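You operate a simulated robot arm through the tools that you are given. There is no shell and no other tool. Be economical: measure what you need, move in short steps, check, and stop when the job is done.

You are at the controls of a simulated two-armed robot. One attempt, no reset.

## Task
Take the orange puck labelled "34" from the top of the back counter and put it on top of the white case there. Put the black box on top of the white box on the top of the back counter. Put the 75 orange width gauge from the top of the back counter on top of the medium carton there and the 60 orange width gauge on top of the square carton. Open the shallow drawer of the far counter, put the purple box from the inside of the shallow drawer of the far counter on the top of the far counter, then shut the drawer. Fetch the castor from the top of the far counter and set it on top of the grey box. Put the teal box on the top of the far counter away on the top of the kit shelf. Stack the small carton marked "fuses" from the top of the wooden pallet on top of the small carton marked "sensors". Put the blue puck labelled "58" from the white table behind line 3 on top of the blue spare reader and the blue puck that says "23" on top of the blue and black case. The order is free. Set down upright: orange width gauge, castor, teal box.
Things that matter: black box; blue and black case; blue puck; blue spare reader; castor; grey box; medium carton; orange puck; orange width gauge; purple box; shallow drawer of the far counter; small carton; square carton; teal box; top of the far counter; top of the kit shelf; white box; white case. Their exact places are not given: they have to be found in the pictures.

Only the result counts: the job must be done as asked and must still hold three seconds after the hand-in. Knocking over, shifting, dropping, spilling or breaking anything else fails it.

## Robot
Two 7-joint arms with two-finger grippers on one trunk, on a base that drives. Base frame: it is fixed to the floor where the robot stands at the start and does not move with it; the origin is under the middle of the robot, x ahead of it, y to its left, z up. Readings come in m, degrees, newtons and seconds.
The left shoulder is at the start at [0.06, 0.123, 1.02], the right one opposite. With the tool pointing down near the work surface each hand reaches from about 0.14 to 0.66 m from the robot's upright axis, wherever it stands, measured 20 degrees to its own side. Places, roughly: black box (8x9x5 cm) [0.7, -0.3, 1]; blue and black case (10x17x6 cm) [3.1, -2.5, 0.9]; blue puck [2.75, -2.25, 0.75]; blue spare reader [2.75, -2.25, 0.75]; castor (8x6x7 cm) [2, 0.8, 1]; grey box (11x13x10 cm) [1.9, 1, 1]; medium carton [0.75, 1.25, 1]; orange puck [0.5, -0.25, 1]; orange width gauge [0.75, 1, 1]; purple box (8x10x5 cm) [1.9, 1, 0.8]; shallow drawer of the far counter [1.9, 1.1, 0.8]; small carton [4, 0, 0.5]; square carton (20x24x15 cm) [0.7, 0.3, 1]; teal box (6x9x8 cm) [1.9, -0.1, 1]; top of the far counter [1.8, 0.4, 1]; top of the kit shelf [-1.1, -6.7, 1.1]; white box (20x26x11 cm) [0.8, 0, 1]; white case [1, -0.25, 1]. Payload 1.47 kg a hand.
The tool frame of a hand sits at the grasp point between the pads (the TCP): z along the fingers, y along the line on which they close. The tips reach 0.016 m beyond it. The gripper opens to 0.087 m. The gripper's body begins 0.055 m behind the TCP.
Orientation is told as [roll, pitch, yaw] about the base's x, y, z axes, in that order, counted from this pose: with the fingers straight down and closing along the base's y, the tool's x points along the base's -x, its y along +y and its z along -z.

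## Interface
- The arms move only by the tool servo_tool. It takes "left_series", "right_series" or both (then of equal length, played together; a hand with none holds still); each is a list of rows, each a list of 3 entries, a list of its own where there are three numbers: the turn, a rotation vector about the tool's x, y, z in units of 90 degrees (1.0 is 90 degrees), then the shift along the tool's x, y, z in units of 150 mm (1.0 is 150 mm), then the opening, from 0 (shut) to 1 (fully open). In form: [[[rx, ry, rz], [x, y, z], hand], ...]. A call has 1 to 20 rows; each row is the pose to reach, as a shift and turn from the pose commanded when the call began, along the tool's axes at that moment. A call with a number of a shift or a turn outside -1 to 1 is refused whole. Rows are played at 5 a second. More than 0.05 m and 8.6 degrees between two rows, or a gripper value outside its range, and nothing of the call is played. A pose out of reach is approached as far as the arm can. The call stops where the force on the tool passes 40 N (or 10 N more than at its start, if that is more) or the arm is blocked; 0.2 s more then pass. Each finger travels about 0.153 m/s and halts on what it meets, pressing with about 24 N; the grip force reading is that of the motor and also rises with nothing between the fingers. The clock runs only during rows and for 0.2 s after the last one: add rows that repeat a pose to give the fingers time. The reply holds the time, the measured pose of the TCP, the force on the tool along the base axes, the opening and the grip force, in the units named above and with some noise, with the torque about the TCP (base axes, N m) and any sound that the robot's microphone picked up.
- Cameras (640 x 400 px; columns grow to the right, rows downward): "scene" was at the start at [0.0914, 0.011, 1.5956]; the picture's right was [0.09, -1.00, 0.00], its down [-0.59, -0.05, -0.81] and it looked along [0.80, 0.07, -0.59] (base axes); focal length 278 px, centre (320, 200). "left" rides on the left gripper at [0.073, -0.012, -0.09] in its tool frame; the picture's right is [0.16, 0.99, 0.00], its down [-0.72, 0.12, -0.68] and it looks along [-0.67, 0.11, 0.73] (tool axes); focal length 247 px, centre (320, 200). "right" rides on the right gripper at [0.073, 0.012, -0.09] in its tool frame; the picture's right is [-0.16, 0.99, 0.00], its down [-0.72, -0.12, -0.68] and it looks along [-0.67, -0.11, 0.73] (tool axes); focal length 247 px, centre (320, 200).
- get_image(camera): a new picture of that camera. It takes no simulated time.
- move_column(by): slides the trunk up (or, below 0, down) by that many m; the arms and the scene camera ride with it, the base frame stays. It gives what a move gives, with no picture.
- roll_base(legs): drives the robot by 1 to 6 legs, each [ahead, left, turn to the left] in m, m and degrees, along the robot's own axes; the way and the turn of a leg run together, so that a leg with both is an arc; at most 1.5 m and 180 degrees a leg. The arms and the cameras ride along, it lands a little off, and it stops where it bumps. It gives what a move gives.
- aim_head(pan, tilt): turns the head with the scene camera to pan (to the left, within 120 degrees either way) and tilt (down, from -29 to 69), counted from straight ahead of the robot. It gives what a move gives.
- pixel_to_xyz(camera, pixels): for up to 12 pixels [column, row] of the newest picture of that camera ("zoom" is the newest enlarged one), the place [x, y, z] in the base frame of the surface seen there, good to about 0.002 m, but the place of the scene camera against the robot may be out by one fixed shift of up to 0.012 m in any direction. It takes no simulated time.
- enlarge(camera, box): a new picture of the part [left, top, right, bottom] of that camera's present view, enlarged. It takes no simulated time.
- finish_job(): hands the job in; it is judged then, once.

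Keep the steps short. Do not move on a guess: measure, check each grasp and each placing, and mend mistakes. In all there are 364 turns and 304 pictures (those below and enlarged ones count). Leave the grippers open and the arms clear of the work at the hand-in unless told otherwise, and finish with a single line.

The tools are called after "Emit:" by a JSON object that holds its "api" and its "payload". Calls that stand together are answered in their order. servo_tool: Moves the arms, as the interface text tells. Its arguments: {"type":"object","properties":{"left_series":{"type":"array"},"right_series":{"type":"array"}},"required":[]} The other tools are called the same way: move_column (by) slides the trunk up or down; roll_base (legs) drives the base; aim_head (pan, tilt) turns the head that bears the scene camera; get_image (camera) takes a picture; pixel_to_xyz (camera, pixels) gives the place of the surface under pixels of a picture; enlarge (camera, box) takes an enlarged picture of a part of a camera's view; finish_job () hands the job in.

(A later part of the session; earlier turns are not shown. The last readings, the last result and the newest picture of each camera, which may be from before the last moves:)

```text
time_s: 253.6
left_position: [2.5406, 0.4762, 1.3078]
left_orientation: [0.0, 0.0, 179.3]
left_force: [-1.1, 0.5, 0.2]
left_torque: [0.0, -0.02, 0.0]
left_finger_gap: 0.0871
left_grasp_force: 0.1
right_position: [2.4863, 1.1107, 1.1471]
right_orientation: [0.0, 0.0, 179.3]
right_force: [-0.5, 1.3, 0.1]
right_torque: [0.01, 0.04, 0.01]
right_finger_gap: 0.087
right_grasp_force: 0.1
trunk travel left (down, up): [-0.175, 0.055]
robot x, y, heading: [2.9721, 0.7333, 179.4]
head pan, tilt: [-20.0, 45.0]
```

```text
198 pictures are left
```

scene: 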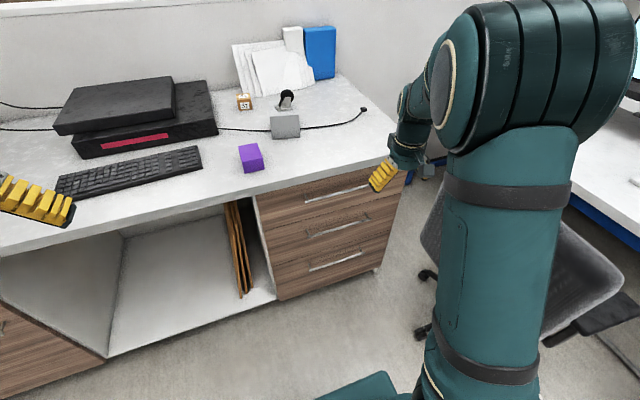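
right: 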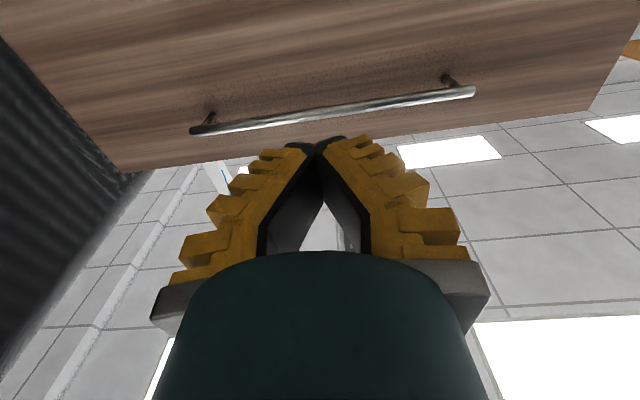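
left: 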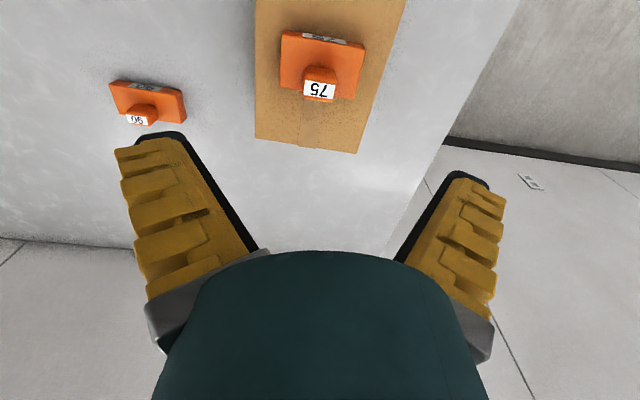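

Good. Next, the "fuses" carton: I'll turn left 180° toward the pallet and approach to about (3.33,0.1).

Emit:
{"api": "roll_base", "payload": {"legs": [[0, 0, 180], [0, -0.62, 0], [0.33, 0, 0]]}}

Emit:
{"api": "aim_head", "payload": {"pan": 0, "tilt": 50}}

Emit:
{"api": "get_image", "payload": {"camera": "scene"}}

```text
time_s: 268.6
left_position: [3.7205, 0.3813, 1.3068]
left_orientation: [0.0, 0.0, -0.4]
left_force: [0.5, -0.4, 0.0]
left_torque: [0.02, 0.02, -0.01]
left_finger_gap: 0.0871
left_grasp_force: 0.0
right_position: [3.7801, -0.2523, 1.1469]
right_orientation: [-0.2, -0.1, -0.2]
right_force: [-0.5, -0.8, 1.0]
right_torque: [-0.01, 0.01, 0.03]
right_finger_gap: 0.0869
right_grasp_force: 0.1
trunk travel left (down, up): [-0.175, 0.055]
robot x, y, heading: [3.2931, 0.1181, -0.1]
head pan, tilt: [-20.0, 45.0]
```

```text
time_s: 269.4
left_position: [3.7204, 0.3829, 1.3073]
left_orientation: [0.0, 0.0, -0.3]
left_force: [-0.1, 0.8, -0.1]
left_torque: [0.0, -0.02, 0.02]
left_finger_gap: 0.087
left_grasp_force: 0.2
right_position: [3.7804, -0.2516, 1.147]
right_orientation: [-0.1, -0.2, -0.3]
right_force: [0.0, -0.2, -0.3]
right_torque: [0.0, 0.03, 0.0]
right_finger_gap: 0.0869
right_grasp_force: 0.1
trunk travel left (down, up): [-0.175, 0.055]
robot x, y, heading: [3.2932, 0.12, -0.3]
head pan, tilt: [0.0, 50.0]
```

```text
197 pictures are left
```

scene: 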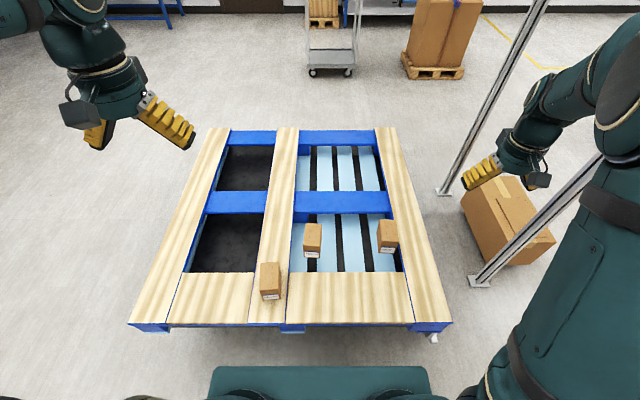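

Emit:
{"api": "enlarge", "payload": {"camera": "scene", "box": [240, 200, 440, 330]}}

Emit:
{"api": "pixel_to_xyz", "payload": {"camera": "scene", "pixels": [[480, 280], [540, 210], [443, 192], [520, 50], [290, 325], [452, 322], [535, 130], [560, 100]]}}

```text
3.08 times, centred on (340, 265) of scene
```

zoom: 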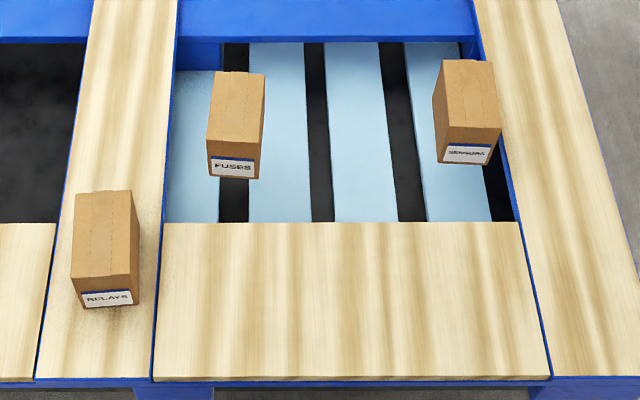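

```text
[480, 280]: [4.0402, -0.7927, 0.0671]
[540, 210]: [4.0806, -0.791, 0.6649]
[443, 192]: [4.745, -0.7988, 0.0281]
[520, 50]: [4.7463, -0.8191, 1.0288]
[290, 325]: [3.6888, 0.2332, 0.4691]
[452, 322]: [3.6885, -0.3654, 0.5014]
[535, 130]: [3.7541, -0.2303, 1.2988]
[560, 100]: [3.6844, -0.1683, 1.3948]
```

Emit:
{"api": "pixel_to_xyz", "payload": {"camera": "zoom", "pixels": [[235, 100], [212, 130], [263, 130], [232, 168], [232, 150], [465, 90], [470, 155], [465, 135], [360, 150], [280, 150], [200, 150], [100, 220]]}}

```text
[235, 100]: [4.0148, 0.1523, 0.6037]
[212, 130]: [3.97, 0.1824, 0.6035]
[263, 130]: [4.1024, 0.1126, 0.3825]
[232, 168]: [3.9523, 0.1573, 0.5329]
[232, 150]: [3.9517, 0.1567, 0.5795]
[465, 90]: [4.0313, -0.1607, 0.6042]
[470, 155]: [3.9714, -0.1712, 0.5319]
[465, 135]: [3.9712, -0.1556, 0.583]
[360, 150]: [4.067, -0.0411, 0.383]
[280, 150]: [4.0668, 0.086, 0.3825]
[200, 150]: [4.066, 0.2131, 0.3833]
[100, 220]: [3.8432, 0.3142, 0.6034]
```

The fuses carton (top 0.604) is at about (4.0,0.157) and sensors at about (4.02,-0.16). I'll get closer and lower the trunk.

Emit:
{"api": "roll_base", "payload": {"legs": [[0, -0.08, 0], [0.11, 0, 0.3]]}}

Emit:
{"api": "move_column", "payload": {"by": -0.17}}

Emit:
{"api": "get_image", "payload": {"camera": "left"}}

Emit:
{"api": "get_image", "payload": {"camera": "right"}}

```text
time_s: 271.6
left_position: [3.8279, 0.3045, 1.3073]
left_orientation: [0.0, -0.1, 0.1]
left_force: [0.2, 0.3, -1.1]
left_torque: [0.01, -0.01, 0.0]
left_finger_gap: 0.0871
left_grasp_force: 0.0
right_position: [3.8907, -0.3302, 1.1461]
right_orientation: [-0.1, -0.2, 0.0]
right_force: [0.3, 0.2, 0.8]
right_torque: [-0.04, 0.0, -0.01]
right_finger_gap: 0.0869
right_grasp_force: 0.0
trunk travel left (down, up): [-0.175, 0.055]
robot x, y, heading: [3.4028, 0.0388, 0.2]
head pan, tilt: [0.0, 50.0]
```

```text
time_s: 273.5
left_position: [3.8286, 0.3042, 1.1375]
left_orientation: [0.0, 0.0, 0.1]
left_force: [-0.7, 0.8, 0.5]
left_torque: [0.02, 0.01, -0.01]
left_finger_gap: 0.0871
left_grasp_force: 0.1
right_position: [3.8896, -0.3309, 0.9769]
right_orientation: [-0.1, -0.1, -0.1]
right_force: [-0.7, -0.4, 0.3]
right_torque: [-0.05, 0.03, -0.01]
right_finger_gap: 0.087
right_grasp_force: 0.0
trunk travel left (down, up): [-0.005, 0.225]
robot x, y, heading: [3.4066, 0.0411, 0.1]
head pan, tilt: [0.0, 50.0]
```

```text
195 pictures are left
```

left: 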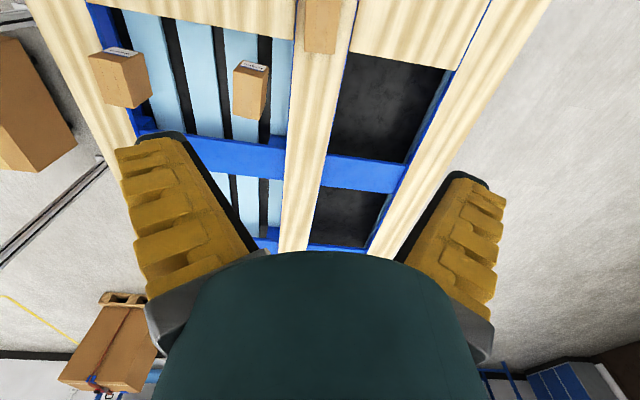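

```text
194 pictures are left
```

right: 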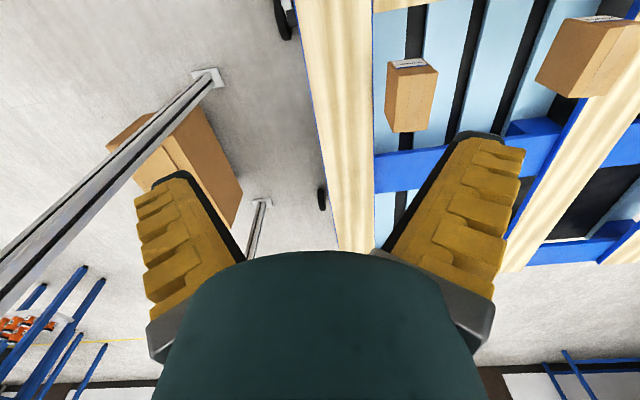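

I'll bring the left hand over the fuses carton.

Emit:
{"api": "servo_tool", "payload": {"left_series": [[[0, 0, 0], [-0.15, -0.2, 0.1], 1], [[0, 0, 0], [-0.3, -0.4, 0.25], 1], [[0, 0, 0], [-0.45, -0.6, 0.4], 1], [[0, 0, 0], [-0.6, -0.78, 0.55], 1], [[0, 0, 0], [-0.7, -0.95, 0.75], 1], [[0, 0, 0], [-0.75, -0.97, 1], 1]]}}

Emit:
{"api": "servo_tool", "payload": {"left_series": [[[0, 0, 0], [0, 0, 0.3], 1], [[0, 0, 0], [0, 0, 0.6], 1], [[0, 0, 0], [0, 0, 0.9], 1]]}}

Emit:
{"api": "get_image", "payload": {"camera": "left"}}

```text
time_s: 274.9
left_position: [3.9407, 0.1591, 0.9871]
left_orientation: [0.0, 0.1, 0.1]
left_force: [1.0, -0.2, -0.2]
left_torque: [0.03, 0.04, 0.01]
left_finger_gap: 0.0871
left_grasp_force: 0.1
right_position: [3.8927, -0.3293, 0.9765]
right_orientation: [-0.1, -0.2, 0.0]
right_force: [-0.2, -0.9, 0.3]
right_torque: [0.0, -0.01, -0.02]
right_finger_gap: 0.087
right_grasp_force: 0.0
trunk travel left (down, up): [-0.005, 0.225]
robot x, y, heading: [3.4018, 0.0419, 0.1]
head pan, tilt: [0.0, 50.0]
```

```text
time_s: 275.7
left_position: [3.9416, 0.1579, 0.8516]
left_orientation: [0.0, 0.0, 0.0]
left_force: [0.1, -0.2, 0.0]
left_torque: [0.01, 0.04, -0.02]
left_finger_gap: 0.0873
left_grasp_force: 0.0
right_position: [3.8928, -0.3297, 0.9766]
right_orientation: [-0.1, -0.2, 0.0]
right_force: [-0.1, 0.0, -0.4]
right_torque: [0.01, -0.01, 0.0]
right_finger_gap: 0.0869
right_grasp_force: 0.0
trunk travel left (down, up): [-0.005, 0.225]
robot x, y, heading: [3.4014, 0.0387, 0.0]
head pan, tilt: [0.0, 50.0]
```

```text
193 pictures are left
```

left: 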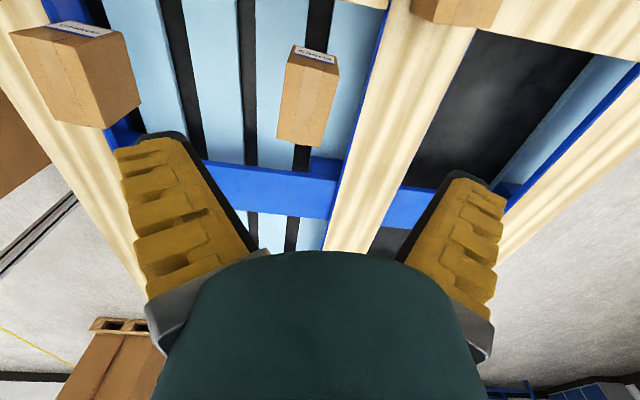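

Emit:
{"api": "enlarge", "payload": {"camera": "left", "box": [260, 30, 360, 160]}}

Emit:
{"api": "pixel_to_xyz", "payload": {"camera": "left", "pixels": [[290, 63], [335, 75], [279, 135], [319, 144], [308, 100], [315, 52], [286, 100], [328, 100], [60, 70], [100, 120], [135, 95], [20, 35]]}}

```text
3.08 times, centred on (310, 95) of left
```

zoom: 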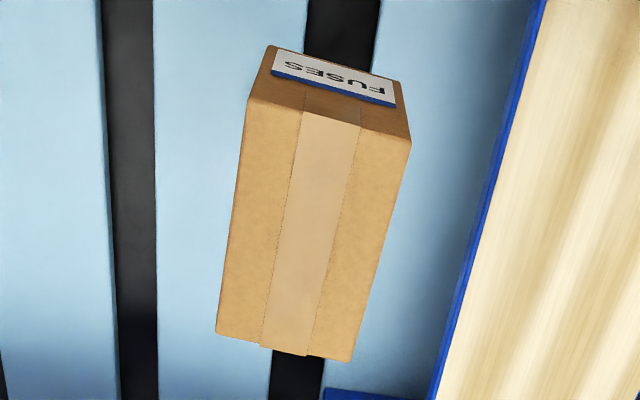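

```text
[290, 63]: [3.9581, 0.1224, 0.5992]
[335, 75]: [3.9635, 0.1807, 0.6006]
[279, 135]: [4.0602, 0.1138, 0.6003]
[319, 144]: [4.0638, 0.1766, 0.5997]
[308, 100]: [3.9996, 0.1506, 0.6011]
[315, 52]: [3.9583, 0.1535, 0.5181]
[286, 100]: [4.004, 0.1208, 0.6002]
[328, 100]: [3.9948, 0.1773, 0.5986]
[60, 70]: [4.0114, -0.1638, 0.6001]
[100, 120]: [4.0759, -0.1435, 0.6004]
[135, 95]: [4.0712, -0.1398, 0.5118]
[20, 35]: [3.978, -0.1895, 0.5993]
```

Fuses carton: centre (4.010,0.149), width about 0.06, top 0.600, yaw ≈-4°. I'll descend on it.

Emit:
{"api": "servo_tool", "payload": {"left_series": [[[0, 0, 0.02], [-0.2, -0.03, 0.15], 1], [[0, 0, 0.044], [-0.4, -0.06, 0.35], 1], [[0, 0, 0.044], [-0.456, -0.06, 0.6], 1], [[0, 0, 0.044], [-0.456, -0.06, 0.85], 1], [[0, 0, 0.044], [-0.456, -0.06, 1], 1]]}}

Emit:
{"api": "get_image", "payload": {"camera": "left"}}

```text
time_s: 276.9
left_position: [4.0088, 0.1495, 0.7023]
left_orientation: [0.0, 0.1, -3.9]
left_force: [0.3, 0.3, -0.3]
left_torque: [0.01, 0.03, 0.0]
left_finger_gap: 0.0872
left_grasp_force: 0.0
right_position: [3.8912, -0.3295, 0.9765]
right_orientation: [-0.1, -0.2, -0.1]
right_force: [-0.1, -0.7, -0.4]
right_torque: [-0.04, -0.03, -0.01]
right_finger_gap: 0.087
right_grasp_force: 0.1
trunk travel left (down, up): [-0.005, 0.225]
robot x, y, heading: [3.4058, 0.0439, 0.1]
head pan, tilt: [0.0, 50.0]
```

```text
191 pictures are left
```

left: 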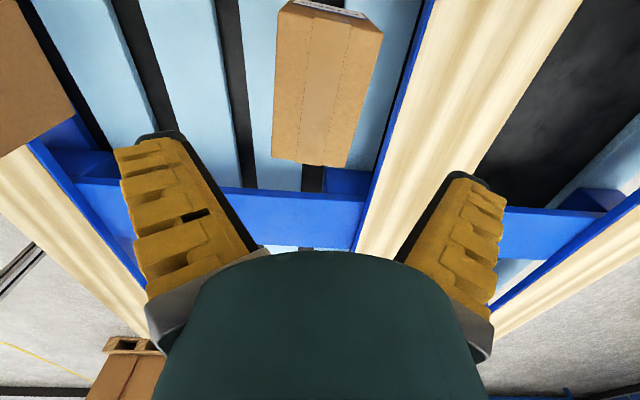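

Emit:
{"api": "servo_tool", "payload": {"left_series": [[[0, 0, 0], [0, 0, 0.3], 1], [[0, 0, 0], [0, 0, 0.6], 1], [[0, 0, 0], [0, 0, 0.8], 1], [[0, 0, 0], [0, 0, 0.95], 1], [[0, 0, 0], [0, 0, 0.95], 0.7], [[0, 0, 0], [0, 0, 0.95], 0.4], [[0, 0, 0], [0, 0, 0.95], 0], [[0, 0, 0], [0, 0, 0.95], 0]]}}

Emit:
{"api": "get_image", "payload": {"camera": "left"}}

```text
time_s: 278.7
left_position: [4.0098, 0.149, 0.5637]
left_orientation: [-0.1, -0.3, -4.0]
left_force: [12.7, -2.9, 33.0]
left_torque: [-0.03, 0.04, -0.18]
left_finger_gap: 0.0839
left_grasp_force: 24.1
right_position: [3.8899, -0.3297, 0.9776]
right_orientation: [-0.1, -0.2, 0.0]
right_force: [-0.3, 0.0, 0.1]
right_torque: [0.0, -0.01, -0.02]
right_finger_gap: 0.0873
right_grasp_force: 0.2
trunk travel left (down, up): [-0.005, 0.225]
robot x, y, heading: [3.4048, 0.0411, 0.3]
head pan, tilt: [0.0, 50.0]
```

```text
190 pictures are left
```

left: 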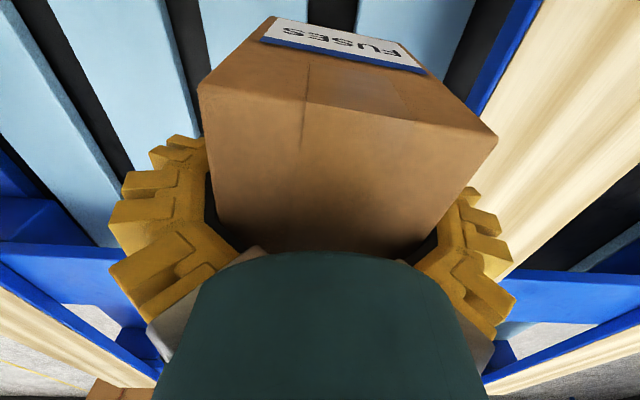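

Too deep: the finger bases press on the carton (33 N). I'll open, rise about 15 mm and regrip.

Emit:
{"api": "servo_tool", "payload": {"left_series": [[[0, 0, 0], [0, 0, -0.02], 0.9], [[0, 0, 0], [0, 0, -0.06], 1], [[0, 0, 0], [0, 0, -0.11], 1], [[0, 0, 0], [0, 0, -0.11], 0.7], [[0, 0, 0], [0, 0, -0.11], 0.4], [[0, 0, 0], [0, 0, -0.11], 0], [[0, 0, 0], [0, 0, -0.11], 0]]}}

Emit:
{"api": "get_image", "payload": {"camera": "left"}}

```text
time_s: 280.3
left_position: [4.0081, 0.1497, 0.5769]
left_orientation: [0.0, 0.0, -3.9]
left_force: [-0.9, -0.1, 0.2]
left_torque: [-0.01, 0.03, 0.0]
left_finger_gap: 0.0813
left_grasp_force: 24.1
right_position: [3.8911, -0.3303, 0.9776]
right_orientation: [-0.3, -0.1, 0.0]
right_force: [-0.4, -0.8, -0.3]
right_torque: [0.02, 0.0, 0.02]
right_finger_gap: 0.087
right_grasp_force: 0.0
trunk travel left (down, up): [-0.005, 0.225]
robot x, y, heading: [3.4018, 0.0412, 0.0]
head pan, tilt: [0.0, 50.0]
```

```text
189 pictures are left
```

left: 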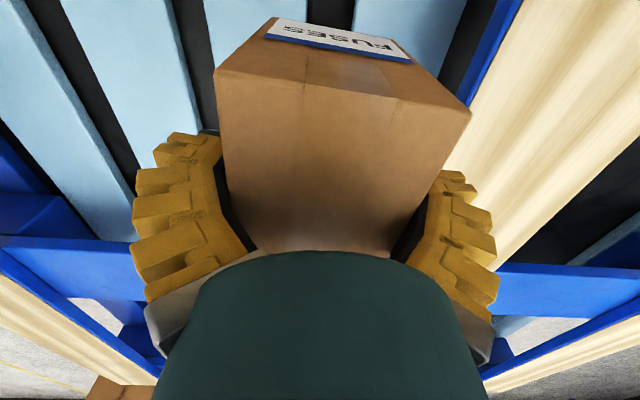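

Force is now near zero with good contact. I'll lift slowly.

Emit:
{"api": "servo_tool", "payload": {"left_series": [[[0, 0, 0], [0, 0, -0.03], 0], [[0, 0, 0], [0, 0, -0.07], 0], [[0, 0, 0], [0, 0, -0.12], 0], [[0, 0, 0], [0, 0, -0.18], 0]]}}

Emit:
{"api": "get_image", "payload": {"camera": "left"}}

Emit:
{"api": "get_image", "payload": {"camera": "scene"}}

```text
time_s: 281.3
left_position: [4.0087, 0.1489, 0.6036]
left_orientation: [0.1, 0.0, -3.9]
left_force: [0.0, -0.7, -2.7]
left_torque: [-0.04, 0.02, 0.04]
left_finger_gap: 0.0812
left_grasp_force: 23.7
right_position: [3.8903, -0.3302, 0.9756]
right_orientation: [-0.1, -0.2, 0.0]
right_force: [-0.1, -0.1, -0.4]
right_torque: [0.02, -0.01, 0.03]
right_finger_gap: 0.087
right_grasp_force: 0.0
trunk travel left (down, up): [-0.005, 0.225]
robot x, y, heading: [3.4046, 0.0428, 0.0]
head pan, tilt: [0.0, 50.0]
```

```text
188 pictures are left
```

left: 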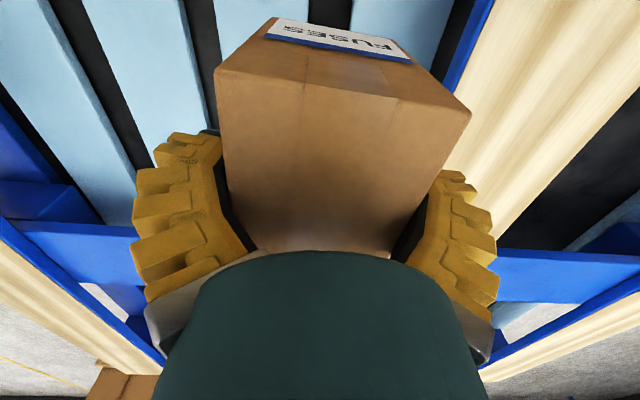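

```text
187 pictures are left
```

scene: 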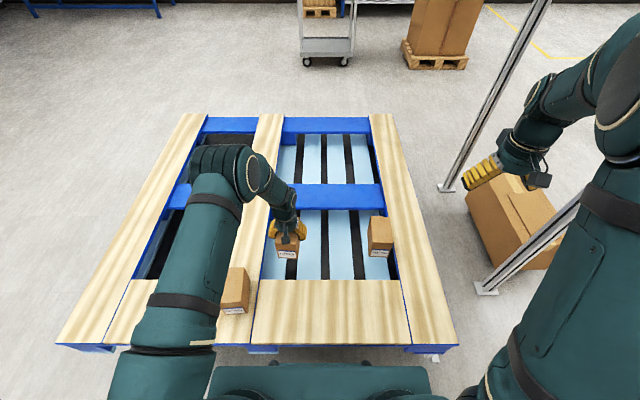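

Held, 2.7 N. I'll measure the sensors carton top in the right view.

Emit:
{"api": "enlarge", "payload": {"camera": "right", "box": [370, 45, 450, 145]}}

Emit:
{"api": "servo_tool", "payload": {"left_series": [[[0, 0, 0], [0, 0, -0.12], 0], [[0, 0, 0], [0, 0, -0.27], 0], [[0, 0, 0], [0, 0, -0.42], 0], [[0, 0, 0], [0, 0, -0.57], 0], [[0, 0, 0], [0, 0, -0.72], 0], [[0, 0, 0], [0, 0, -0.85], 0]]}}

```text
4.00 times, centred on (410, 95) of right
```

zoom: 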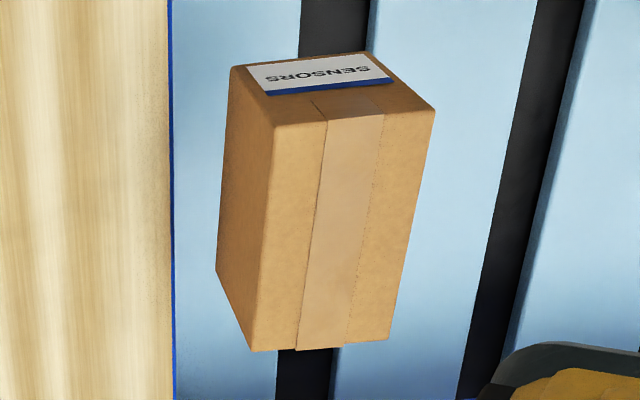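

```text
time_s: 282.7
left_position: [4.0089, 0.1493, 0.7312]
left_orientation: [-0.1, 0.0, -4.0]
left_force: [-0.3, 0.1, -1.8]
left_torque: [0.0, -0.01, 0.0]
left_finger_gap: 0.0811
left_grasp_force: 23.9
right_position: [3.8915, -0.3305, 0.9775]
right_orientation: [-0.1, -0.3, 0.0]
right_force: [0.4, -0.3, -1.3]
right_torque: [0.02, 0.01, -0.02]
right_finger_gap: 0.0869
right_grasp_force: 0.1
trunk travel left (down, up): [-0.005, 0.225]
robot x, y, heading: [3.4059, 0.0416, -0.1]
head pan, tilt: [0.0, 50.0]
```

Emit:
{"api": "pixel_to_xyz", "payload": {"camera": "zoom", "pixels": [[278, 130], [430, 115], [388, 337], [256, 347], [340, 230], [222, 268]]}}

Emit:
{"api": "pixel_to_xyz", "payload": {"camera": "left", "pixels": [[222, 75], [462, 108], [270, 28], [420, 70], [330, 180], [340, 40]]}}

```text
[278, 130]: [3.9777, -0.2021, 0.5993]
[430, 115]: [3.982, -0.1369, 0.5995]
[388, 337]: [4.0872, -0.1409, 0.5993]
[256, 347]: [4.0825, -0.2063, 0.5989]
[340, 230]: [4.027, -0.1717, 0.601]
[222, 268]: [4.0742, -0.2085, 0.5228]
```

```text
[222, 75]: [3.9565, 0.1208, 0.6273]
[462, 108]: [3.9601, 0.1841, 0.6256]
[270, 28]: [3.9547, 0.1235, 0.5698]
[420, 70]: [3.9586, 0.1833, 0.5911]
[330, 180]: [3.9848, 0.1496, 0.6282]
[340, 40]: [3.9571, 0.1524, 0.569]
```

Sensors centre is (4.032,-0.172), top 0.600. I'll shift the base right 0.2 m, then the arm covers the rest.

Emit:
{"api": "roll_base", "payload": {"legs": [[0, -0.2, 0]]}}

Emit:
{"api": "get_image", "payload": {"camera": "scene"}}

```text
time_s: 285.1
left_position: [4.0088, -0.0509, 0.7308]
left_orientation: [0.0, 0.1, -4.0]
left_force: [0.6, -0.1, -2.1]
left_torque: [-0.01, 0.0, -0.01]
left_finger_gap: 0.081
left_grasp_force: 23.7
right_position: [3.8907, -0.5301, 0.9766]
right_orientation: [0.0, -0.1, -0.1]
right_force: [0.7, 0.0, -0.5]
right_torque: [0.05, 0.05, 0.01]
right_finger_gap: 0.087
right_grasp_force: 0.1
trunk travel left (down, up): [-0.005, 0.225]
robot x, y, heading: [3.4076, -0.158, -0.1]
head pan, tilt: [0.0, 50.0]
```

```text
185 pictures are left
```

scene: 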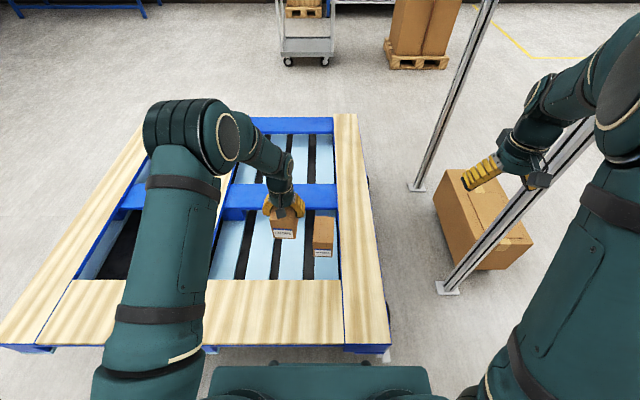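

Emit:
{"api": "servo_tool", "payload": {"left_series": [[[0, 0, 0], [-0.03, -0.12, 0], 0], [[0, 0, 0], [-0.07, -0.28, 0], 0], [[0, 0, 0], [-0.11, -0.44, 0], 0], [[0, 0, 0], [-0.15, -0.6, 0], 0], [[0, 0, 0], [-0.198, -0.75, 0], 0], [[0, 0, 0], [-0.198, -0.812, 0], 0], [[0, 0, 0], [-0.198, -0.812, 0], 0]]}}

Emit:
{"api": "get_image", "payload": {"camera": "left"}}

Emit:
{"api": "enlarge", "payload": {"camera": "scene", "box": [240, 170, 380, 280]}}

```text
time_s: 286.7
left_position: [4.0315, -0.1741, 0.7304]
left_orientation: [0.0, 0.0, -3.9]
left_force: [-0.2, -0.5, -3.0]
left_torque: [0.02, 0.02, -0.01]
left_finger_gap: 0.0808
left_grasp_force: 24.2
right_position: [3.8907, -0.5294, 0.9773]
right_orientation: [-0.1, -0.3, -0.1]
right_force: [0.2, 1.0, 0.3]
right_torque: [-0.03, 0.05, -0.02]
right_finger_gap: 0.0865
right_grasp_force: 0.1
trunk travel left (down, up): [-0.005, 0.225]
robot x, y, heading: [3.4021, -0.1564, -0.3]
head pan, tilt: [0.0, 50.0]
```

```text
184 pictures are left
```

left: 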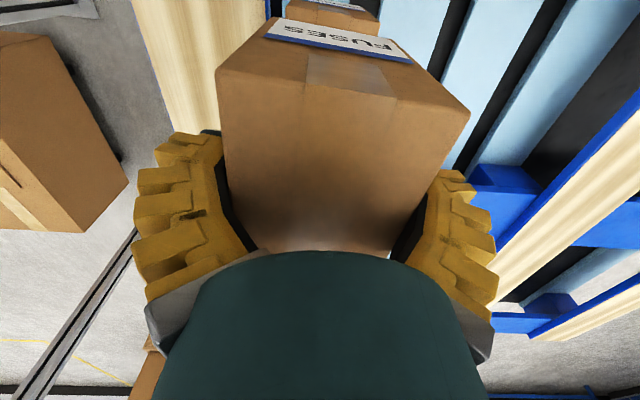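

```text
3.64 times, centred on (310, 225) of scene
```

zoom: 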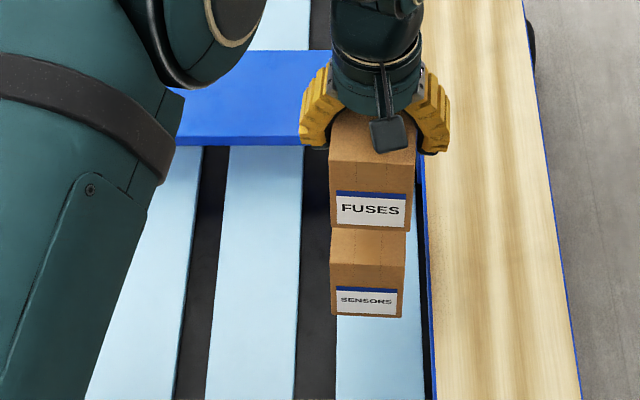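

Well aligned. I'll lower to TCP≈0.673 until contact.

Emit:
{"api": "servo_tool", "payload": {"left_series": [[[0, 0, 0], [0, 0, 0.12], 0], [[0, 0, 0], [0, 0, 0.24], 0], [[0, 0, 0], [0, 0, 0.33], 0], [[0, 0, 0], [0, 0, 0.36], 0], [[0, 0, 0], [0, 0, 0.38], 0]]}}

```text
time_s: 287.9
left_position: [4.0296, -0.175, 0.6762]
left_orientation: [0.0, -0.1, -3.9]
left_force: [-1.6, 0.8, 8.1]
left_torque: [0.02, 0.72, -0.03]
left_finger_gap: 0.0801
left_grasp_force: 23.8
right_position: [3.8889, -0.5296, 0.9772]
right_orientation: [-0.1, -0.3, -0.1]
right_force: [0.5, 0.1, 0.0]
right_torque: [0.04, 0.0, 0.0]
right_finger_gap: 0.0872
right_grasp_force: 0.0
trunk travel left (down, up): [-0.005, 0.225]
robot x, y, heading: [3.4053, -0.1585, 0.1]
head pan, tilt: [0.0, 50.0]
```

Contact started (8 N). I'll press 1 mm more, then view.

Emit:
{"api": "servo_tool", "payload": {"left_series": [[[0, 0, 0], [0, 0, 0.01], 0], [[0, 0, 0], [0, 0, 0.01], 0]]}}

Emit:
{"api": "enlarge", "payload": {"camera": "scene", "box": [240, 170, 380, 280]}}

```text
time_s: 288.5
left_position: [4.0306, -0.174, 0.6745]
left_orientation: [0.1, -0.2, -4.0]
left_force: [0.0, 1.7, 21.8]
left_torque: [0.13, 0.4, -0.01]
left_finger_gap: 0.0793
left_grasp_force: 23.9
right_position: [3.8905, -0.5297, 0.9784]
right_orientation: [-0.2, -0.3, 0.0]
right_force: [0.1, -0.2, -0.3]
right_torque: [-0.03, 0.0, 0.0]
right_finger_gap: 0.0868
right_grasp_force: 0.1
trunk travel left (down, up): [-0.005, 0.225]
robot x, y, heading: [3.4015, -0.16, -0.1]
head pan, tilt: [0.0, 50.0]
```

```text
3.64 times, centred on (310, 225) of scene
```

zoom: 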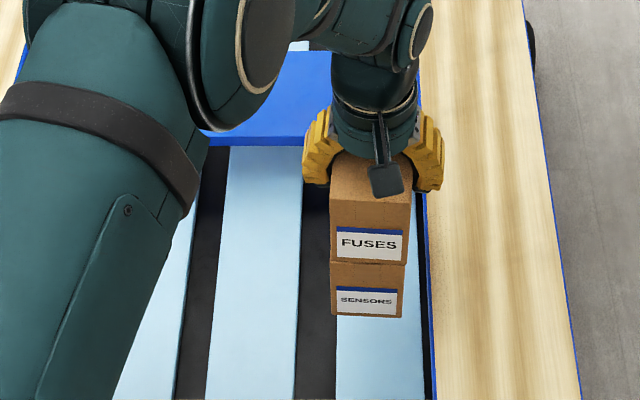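

Full contact. I'll release and rise.

Emit:
{"api": "servo_tool", "payload": {"left_series": [[[0, 0, 0], [0, 0, -0.015], 0], [[0, 0, 0], [0, 0, -0.015], 0.97], [[0, 0, 0], [0, 0, -0.015], 1], [[0, 0, 0], [0, 0, -0.12], 1], [[0, 0, 0], [0, 0, -0.35], 1], [[0, 0, 0], [0, 0, -0.65], 1], [[0, 0, 0], [0, 0, -0.95], 1]]}}

Emit:
{"api": "get_image", "payload": {"camera": "scene"}}

Emit:
{"api": "get_image", "payload": {"camera": "left"}}

```text
time_s: 290.1
left_position: [4.0292, -0.1744, 0.8154]
left_orientation: [-0.1, 0.0, -3.9]
left_force: [-0.5, 0.6, 0.3]
left_torque: [-0.02, -0.03, -0.03]
left_finger_gap: 0.0869
left_grasp_force: 0.0
right_position: [3.8905, -0.5297, 0.977]
right_orientation: [-0.1, -0.3, -0.1]
right_force: [0.0, -0.6, -0.7]
right_torque: [0.05, -0.04, 0.01]
right_finger_gap: 0.0871
right_grasp_force: 0.1
trunk travel left (down, up): [-0.005, 0.225]
robot x, y, heading: [3.4025, -0.1595, -0.1]
head pan, tilt: [0.0, 50.0]
```

```text
181 pictures are left
```

scene: 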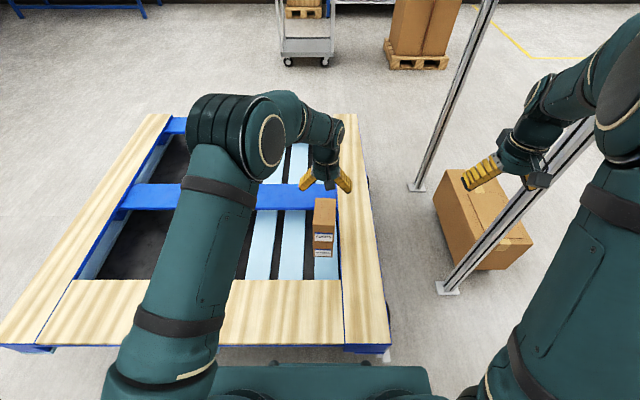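

```text
180 pictures are left
```

left: 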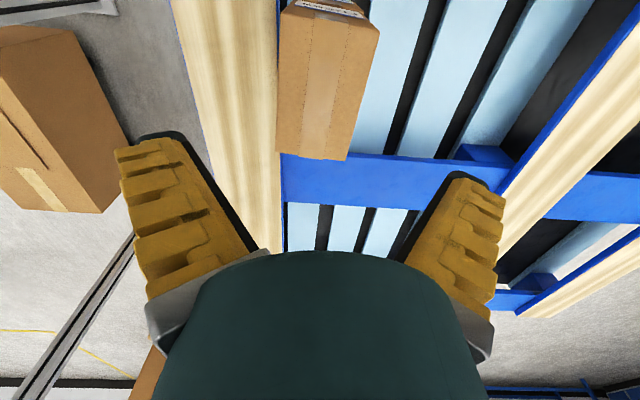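

Stacked. I'll raise the trunk, pull the left hand in, back away, and turn toward the far counter for the teal box.

Emit:
{"api": "move_column", "payload": {"by": 0.17}}

Emit:
{"api": "servo_tool", "payload": {"left_series": [[[0, 0, -0.02], [0, 0.1, -0.3], 1], [[0, 0, -0.044], [0.1, 0.3, -0.5], 1], [[0, 0, -0.044], [0.3, 0.5, -0.65], 1], [[0, 0, -0.044], [0.55, 0.6, -0.8], 1], [[0, 0, -0.044], [0.8, 0.7, -0.9], 1], [[0, 0, -0.044], [0.98, 0.9, -1], 1]]}}

Emit:
{"api": "roll_base", "payload": {"legs": [[-0.45, 0, 0], [0, 0, 180]]}}

Emit:
{"api": "aim_head", "payload": {"pan": 0, "tilt": 40}}

Emit:
{"api": "get_image", "payload": {"camera": "scene"}}

```text
time_s: 292.0
left_position: [4.0289, -0.1732, 0.9846]
left_orientation: [0.1, 0.1, -4.1]
left_force: [-1.1, -0.2, 0.1]
left_torque: [-0.01, 0.02, 0.03]
left_finger_gap: 0.087
left_grasp_force: 0.2
right_position: [3.8908, -0.5291, 1.1463]
right_orientation: [0.0, -0.1, -0.2]
right_force: [0.5, 0.7, 0.3]
right_torque: [0.01, -0.01, 0.03]
right_finger_gap: 0.0869
right_grasp_force: 0.0
trunk travel left (down, up): [-0.175, 0.055]
robot x, y, heading: [3.4055, -0.1544, -0.0]
head pan, tilt: [0.0, 50.0]
```

```text
time_s: 293.4
left_position: [3.8904, -0.0268, 1.1346]
left_orientation: [-0.1, 0.0, -0.1]
left_force: [-0.6, -0.5, -0.2]
left_torque: [0.0, -0.02, 0.0]
left_finger_gap: 0.0868
left_grasp_force: 0.2
right_position: [3.8903, -0.5291, 1.1479]
right_orientation: [-0.1, -0.3, -0.1]
right_force: [-0.2, 0.4, 0.2]
right_torque: [0.0, 0.01, -0.01]
right_finger_gap: 0.0869
right_grasp_force: 0.0
trunk travel left (down, up): [-0.175, 0.055]
robot x, y, heading: [3.4041, -0.1568, 0.0]
head pan, tilt: [0.0, 50.0]
```

```text
time_s: 303.4
left_position: [2.4647, -0.2833, 1.1351]
left_orientation: [0.0, 0.0, 179.1]
left_force: [-0.3, -0.6, 0.2]
left_torque: [-0.01, 0.01, -0.01]
left_finger_gap: 0.087
left_grasp_force: 0.0
right_position: [2.4736, 0.2199, 1.1473]
right_orientation: [-0.2, -0.1, 179.1]
right_force: [-0.1, -0.7, -0.3]
right_torque: [-0.01, 0.02, 0.01]
right_finger_gap: 0.087
right_grasp_force: 0.1
trunk travel left (down, up): [-0.175, 0.055]
robot x, y, heading: [2.9536, -0.1583, 179.0]
head pan, tilt: [0.0, 50.0]
```

```text
time_s: 304.2
left_position: [2.4657, -0.2826, 1.1358]
left_orientation: [0.0, 0.1, 179.1]
left_force: [0.1, -0.6, 0.7]
left_torque: [0.0, 0.01, 0.02]
left_finger_gap: 0.0869
left_grasp_force: 0.0
right_position: [2.475, 0.2192, 1.1468]
right_orientation: [-0.1, -0.2, 179.0]
right_force: [-0.5, -0.1, -0.3]
right_torque: [0.01, 0.04, -0.01]
right_finger_gap: 0.0869
right_grasp_force: 0.0
trunk travel left (down, up): [-0.175, 0.055]
robot x, y, heading: [2.9566, -0.1574, 179.0]
head pan, tilt: [0.0, 40.0]
```

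```text
179 pictures are left
```

scene: 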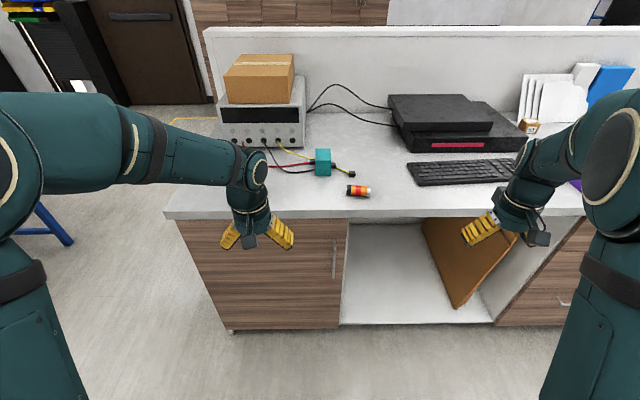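

Emit:
{"api": "enlarge", "payload": {"camera": "scene", "box": [260, 130, 400, 210]}}

Emit:
{"api": "pixel_to_xyz", "payload": {"camera": "scene", "pixels": [[317, 151], [329, 150], [323, 165], [318, 172], [352, 173], [358, 190], [300, 165], [380, 190]]}}

```text
4.57 times, centred on (330, 170) of scene
```

zoom: 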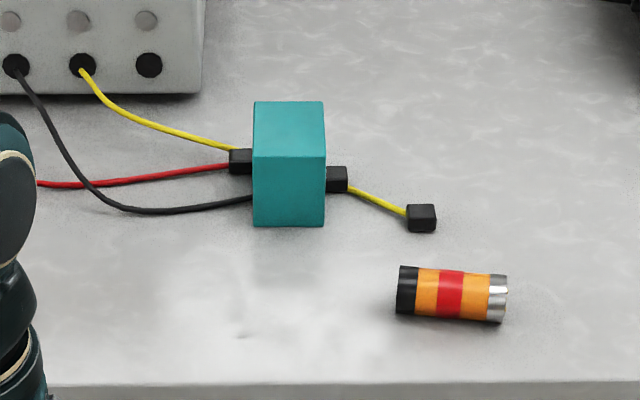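

```text
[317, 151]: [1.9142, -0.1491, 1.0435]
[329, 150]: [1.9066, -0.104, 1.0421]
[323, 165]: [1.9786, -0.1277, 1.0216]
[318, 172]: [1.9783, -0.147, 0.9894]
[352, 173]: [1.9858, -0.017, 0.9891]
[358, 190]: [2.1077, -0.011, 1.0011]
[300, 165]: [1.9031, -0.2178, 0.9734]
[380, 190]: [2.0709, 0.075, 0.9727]
```

The teal box is about 0.055 wide in y, at (1.935,-0.128), with cable plugs beside it. I'll drive to (2.48,0).

Emit:
{"api": "roll_base", "payload": {"legs": [[0, -0.15, 1], [0.46, 0, 0]]}}

Emit:
{"api": "get_image", "payload": {"camera": "left"}}

Emit:
{"api": "get_image", "payload": {"camera": "scene"}}

```text
time_s: 308.5
left_position: [2.0063, -0.1438, 1.1339]
left_orientation: [0.0, 0.0, -179.7]
left_force: [0.3, 0.0, -0.3]
left_torque: [-0.02, 0.0, -0.01]
left_finger_gap: 0.0868
left_grasp_force: 0.1
right_position: [2.0064, 0.3587, 1.1473]
right_orientation: [-0.1, -0.2, -180.0]
right_force: [-0.4, -0.1, -0.2]
right_torque: [0.04, 0.0, 0.0]
right_finger_gap: 0.087
right_grasp_force: 0.0
trunk travel left (down, up): [-0.175, 0.055]
robot x, y, heading: [2.4951, -0.0085, -179.9]
head pan, tilt: [0.0, 40.0]
```

```text
177 pictures are left
```

left: 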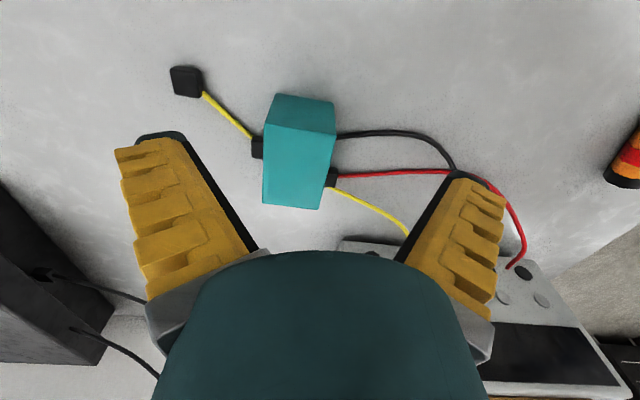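

```text
176 pictures are left
```

scene: 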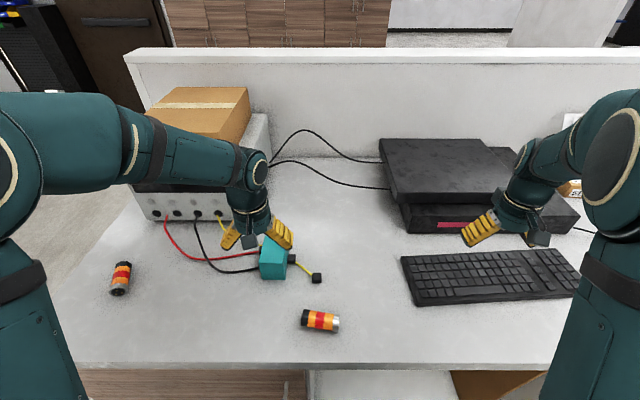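

Emit:
{"api": "enlarge", "payload": {"camera": "left", "box": [230, 80, 370, 220]}}

Emit:
{"api": "pixel_to_xyz", "payload": {"camera": "left", "pixels": [[266, 127], [334, 137], [264, 200], [319, 207], [300, 165], [256, 148], [332, 177], [280, 98], [333, 103]]}}

```text
2.86 times, centred on (300, 150) of left
```

zoom: 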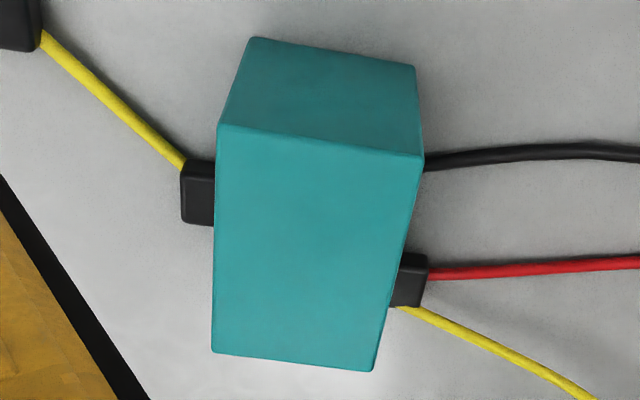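

```text
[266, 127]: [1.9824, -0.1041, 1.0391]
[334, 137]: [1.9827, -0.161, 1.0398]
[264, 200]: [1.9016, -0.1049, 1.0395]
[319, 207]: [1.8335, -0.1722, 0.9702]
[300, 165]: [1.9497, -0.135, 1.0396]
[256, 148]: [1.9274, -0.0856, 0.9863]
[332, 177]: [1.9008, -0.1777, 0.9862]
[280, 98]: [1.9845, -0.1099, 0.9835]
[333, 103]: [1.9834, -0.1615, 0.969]
```

Teal box: centre (1.940,-0.133), width 0.06, top 1.040; plug tops at 0.986. I'll descend to TCP z≈1.015, close and lift slowly.

Emit:
{"api": "servo_tool", "payload": {"left_series": [[[0, 0, 0], [-0.22, -0.04, 0.1], 1], [[0, 0, 0], [-0.442, -0.072, 0.25], 1], [[0, 0, 0], [-0.442, -0.072, 0.5], 1], [[0, 0, 0], [-0.442, -0.072, 0.7], 1], [[0, 0, 0], [-0.442, -0.072, 0.79], 1]]}}

Emit:
{"api": "get_image", "payload": {"camera": "left"}}

```text
time_s: 309.7
left_position: [1.9408, -0.134, 1.0143]
left_orientation: [0.1, 0.0, -179.8]
left_force: [-0.2, -0.1, -0.6]
left_torque: [-0.02, -0.02, -0.02]
left_finger_gap: 0.087
left_grasp_force: 0.1
right_position: [2.0061, 0.3573, 1.1452]
right_orientation: [0.0, -0.2, -180.0]
right_force: [0.1, 0.8, 0.1]
right_torque: [0.04, -0.01, -0.01]
right_finger_gap: 0.0871
right_grasp_force: 0.0
trunk travel left (down, up): [-0.175, 0.055]
robot x, y, heading: [2.4941, -0.0111, -179.7]
head pan, tilt: [0.0, 40.0]
```

```text
174 pictures are left
```

left: 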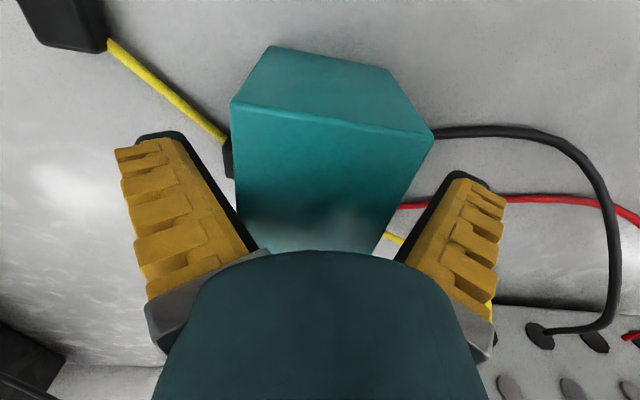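

Emit:
{"api": "servo_tool", "payload": {"left_series": [[[0, 0, 0], [0, 0, 0], 0.7], [[0, 0, 0], [0, 0, 0], 0.4], [[0, 0, 0], [0, 0, 0], 0], [[0, 0, 0], [0, 0, 0], 0], [[0, 0, 0], [0, 0, -0.03], 0], [[0, 0, 0], [0, 0, -0.07], 0], [[0, 0, 0], [0, 0, -0.12], 0], [[0, 0, 0], [0, 0, -0.18], 0]]}}

Emit:
{"api": "get_image", "payload": {"camera": "left"}}

```text
time_s: 311.5
left_position: [1.9399, -0.1339, 1.0443]
left_orientation: [0.0, 0.0, -179.9]
left_force: [0.2, 0.1, -2.7]
left_torque: [0.01, 0.02, -0.03]
left_finger_gap: 0.0668
left_grasp_force: 23.7
right_position: [2.0064, 0.3579, 1.1466]
right_orientation: [0.0, -0.2, -179.9]
right_force: [-0.7, -0.9, -1.0]
right_torque: [0.0, -0.01, 0.01]
right_finger_gap: 0.087
right_grasp_force: 0.0
trunk travel left (down, up): [-0.175, 0.055]
robot x, y, heading: [2.4942, -0.0094, -179.7]
head pan, tilt: [0.0, 40.0]
```

```text
173 pictures are left
```

left: 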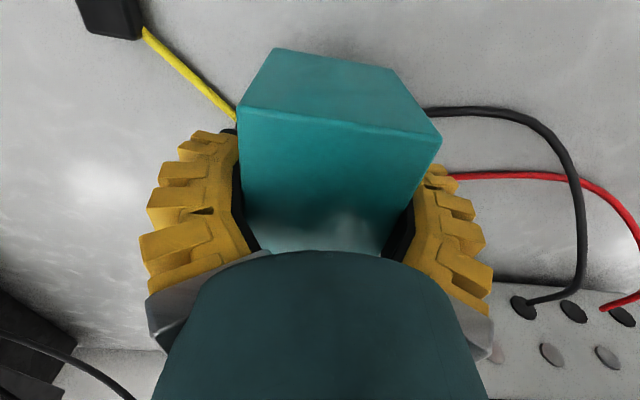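

Teal held (2.7 N), its bottom 0.044 below the TCP. I'll raise and tuck it, then back away.

Emit:
{"api": "servo_tool", "payload": {"left_series": [[[0, 0, 0], [0, 0, -0.12], 0], [[0, 0, 0], [0.03, 0, -0.28], 0], [[0, 0, 0], [0.1, 0, -0.44], 0], [[0, 0, 0], [0.2, 0, -0.6], 0], [[0, 0, 0], [0.35, 0, -0.75], 0], [[0, 0, 0], [0.5, 0, -0.85], 0], [[0, 0, 0], [0.68, 0, -0.95], 0], [[0, 0, 0], [0.85, 0, -1], 0]]}}

Emit:
{"api": "roll_base", "payload": {"legs": [[-0.4, 0, 0], [0, 0, 90], [0.9, 0, 0]]}}

Emit:
{"api": "aim_head", "payload": {"pan": 0, "tilt": 35}}

Emit:
{"api": "get_image", "payload": {"camera": "scene"}}

```text
time_s: 313.3
left_position: [2.07, -0.1347, 1.1944]
left_orientation: [0.0, 0.0, -179.8]
left_force: [-0.1, 1.0, -2.0]
left_torque: [0.01, 0.0, -0.02]
left_finger_gap: 0.0666
left_grasp_force: 23.8
right_position: [2.008, 0.3586, 1.1468]
right_orientation: [-0.1, -0.4, -179.8]
right_force: [-0.4, -0.1, -0.4]
right_torque: [-0.02, 0.03, 0.01]
right_finger_gap: 0.087
right_grasp_force: 0.1
trunk travel left (down, up): [-0.175, 0.055]
robot x, y, heading: [2.4966, -0.0092, -179.6]
head pan, tilt: [0.0, 40.0]
```

```text
time_s: 323.9
left_position: [3.0151, -1.3331, 1.193]
left_orientation: [0.1, 0.0, -90.3]
left_force: [-0.6, -0.1, -2.1]
left_torque: [-0.03, -0.01, 0.04]
left_finger_gap: 0.0663
left_grasp_force: 24.1
right_position: [2.5233, -1.3913, 1.1469]
right_orientation: [0.0, -0.2, -90.2]
right_force: [0.8, 0.6, -0.5]
right_torque: [0.03, -0.03, 0.02]
right_finger_gap: 0.0872
right_grasp_force: 0.0
trunk travel left (down, up): [-0.175, 0.055]
robot x, y, heading: [2.9001, -0.9054, -90.2]
head pan, tilt: [0.0, 40.0]
```

```text
time_s: 324.6
left_position: [3.0145, -1.3326, 1.1941]
left_orientation: [0.0, 0.0, -90.3]
left_force: [-0.3, -0.7, -2.2]
left_torque: [-0.03, 0.0, -0.03]
left_finger_gap: 0.0666
left_grasp_force: 23.4
right_position: [2.5231, -1.3916, 1.1464]
right_orientation: [-0.1, -0.1, -90.2]
right_force: [0.3, 0.5, 0.0]
right_torque: [-0.01, 0.0, -0.01]
right_finger_gap: 0.0869
right_grasp_force: 0.1
trunk travel left (down, up): [-0.175, 0.055]
robot x, y, heading: [2.8957, -0.9069, -90.1]
head pan, tilt: [0.0, 35.0]
```

```text
172 pictures are left
```

scene: 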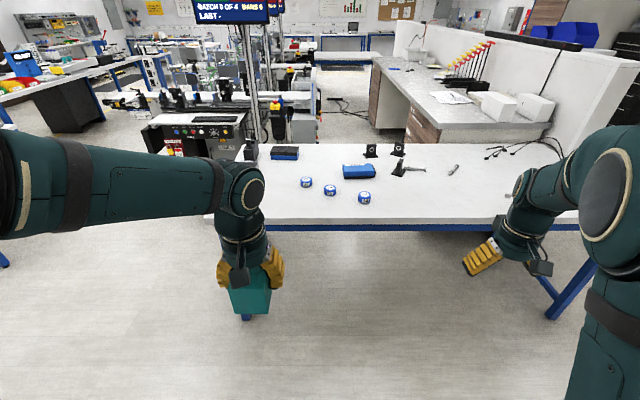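

I see three blue pucks, the blue reader (358,171) and the blue/black case (285,153). I'll zoom and measure.

Emit:
{"api": "enlarge", "payload": {"camera": "scene", "box": [230, 130, 430, 220]}}

Emit:
{"api": "pixel_to_xyz", "payload": {"camera": "scene", "pixels": [[306, 181], [331, 188], [365, 196], [358, 171], [285, 151], [330, 222], [215, 215], [560, 215], [358, 145], [270, 130], [370, 152]]}}

```text
3.20 times, centred on (330, 175) of scene
```

zoom: 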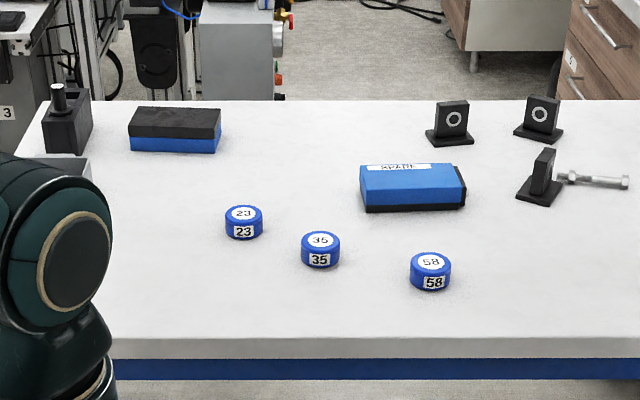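

```text
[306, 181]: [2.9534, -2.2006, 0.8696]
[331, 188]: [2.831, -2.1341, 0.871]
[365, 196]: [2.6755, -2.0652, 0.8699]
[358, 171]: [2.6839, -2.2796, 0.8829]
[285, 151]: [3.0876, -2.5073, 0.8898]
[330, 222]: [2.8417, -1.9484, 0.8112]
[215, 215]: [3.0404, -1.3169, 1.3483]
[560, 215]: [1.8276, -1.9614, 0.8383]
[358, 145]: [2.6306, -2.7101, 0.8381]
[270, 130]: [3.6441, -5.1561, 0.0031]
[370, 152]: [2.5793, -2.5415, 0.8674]
```

Table top z≈0.837, front edge y≈-1.955. Puck 58 is at (2.675,-2.065) and the reader at (2.684,-2.28). I'll approach to (2.85,-1.65).

Emit:
{"api": "roll_base", "payload": {"legs": [[0.74, -0.05, 0]]}}

Emit:
{"api": "aim_head", "payload": {"pan": -5, "tilt": 50}}

Emit:
{"api": "get_image", "payload": {"camera": "scene"}}

Emit:
{"api": "get_image", "payload": {"camera": "right"}}

```text
time_s: 328.6
left_position: [2.959, -2.0744, 1.1946]
left_orientation: [0.0, -0.1, -90.5]
left_force: [0.0, -0.2, -1.4]
left_torque: [0.02, -0.02, 0.01]
left_finger_gap: 0.0664
left_grasp_force: 23.9
right_position: [2.4679, -2.1313, 1.1468]
right_orientation: [-0.1, -0.2, -90.5]
right_force: [-0.8, -0.7, 0.4]
right_torque: [0.0, -0.01, 0.0]
right_finger_gap: 0.0871
right_grasp_force: 0.1
trunk travel left (down, up): [-0.175, 0.055]
robot x, y, heading: [2.8428, -1.6476, -90.6]
head pan, tilt: [0.0, 35.0]
```

```text
time_s: 329.4
left_position: [2.9596, -2.073, 1.194]
left_orientation: [0.0, 0.0, -90.5]
left_force: [-0.7, 0.2, -2.4]
left_torque: [0.0, 0.0, 0.03]
left_finger_gap: 0.0665
left_grasp_force: 24.1
right_position: [2.4674, -2.1295, 1.1468]
right_orientation: [-0.1, -0.4, -90.5]
right_force: [-0.7, 0.3, -0.3]
right_torque: [-0.02, -0.04, 0.03]
right_finger_gap: 0.0869
right_grasp_force: 0.0
trunk travel left (down, up): [-0.175, 0.055]
robot x, y, heading: [2.8401, -1.6466, -90.4]
head pan, tilt: [-5.0, 50.0]
```

```text
170 pictures are left
```

scene: 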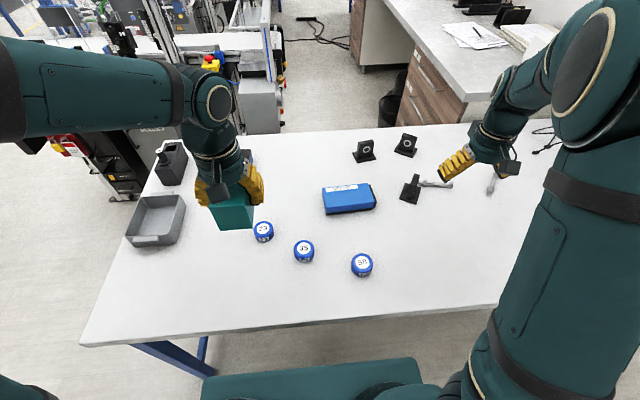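

```text
169 pictures are left
```

right: 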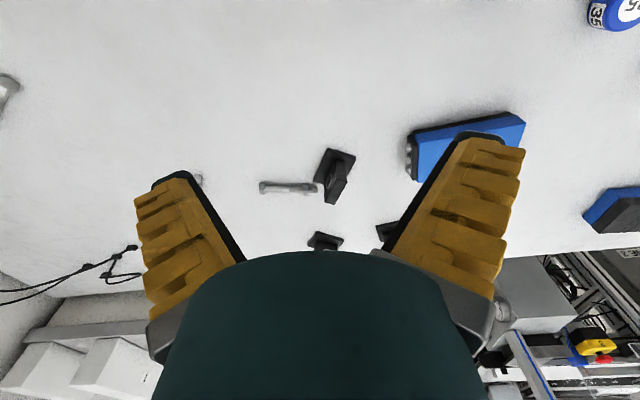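

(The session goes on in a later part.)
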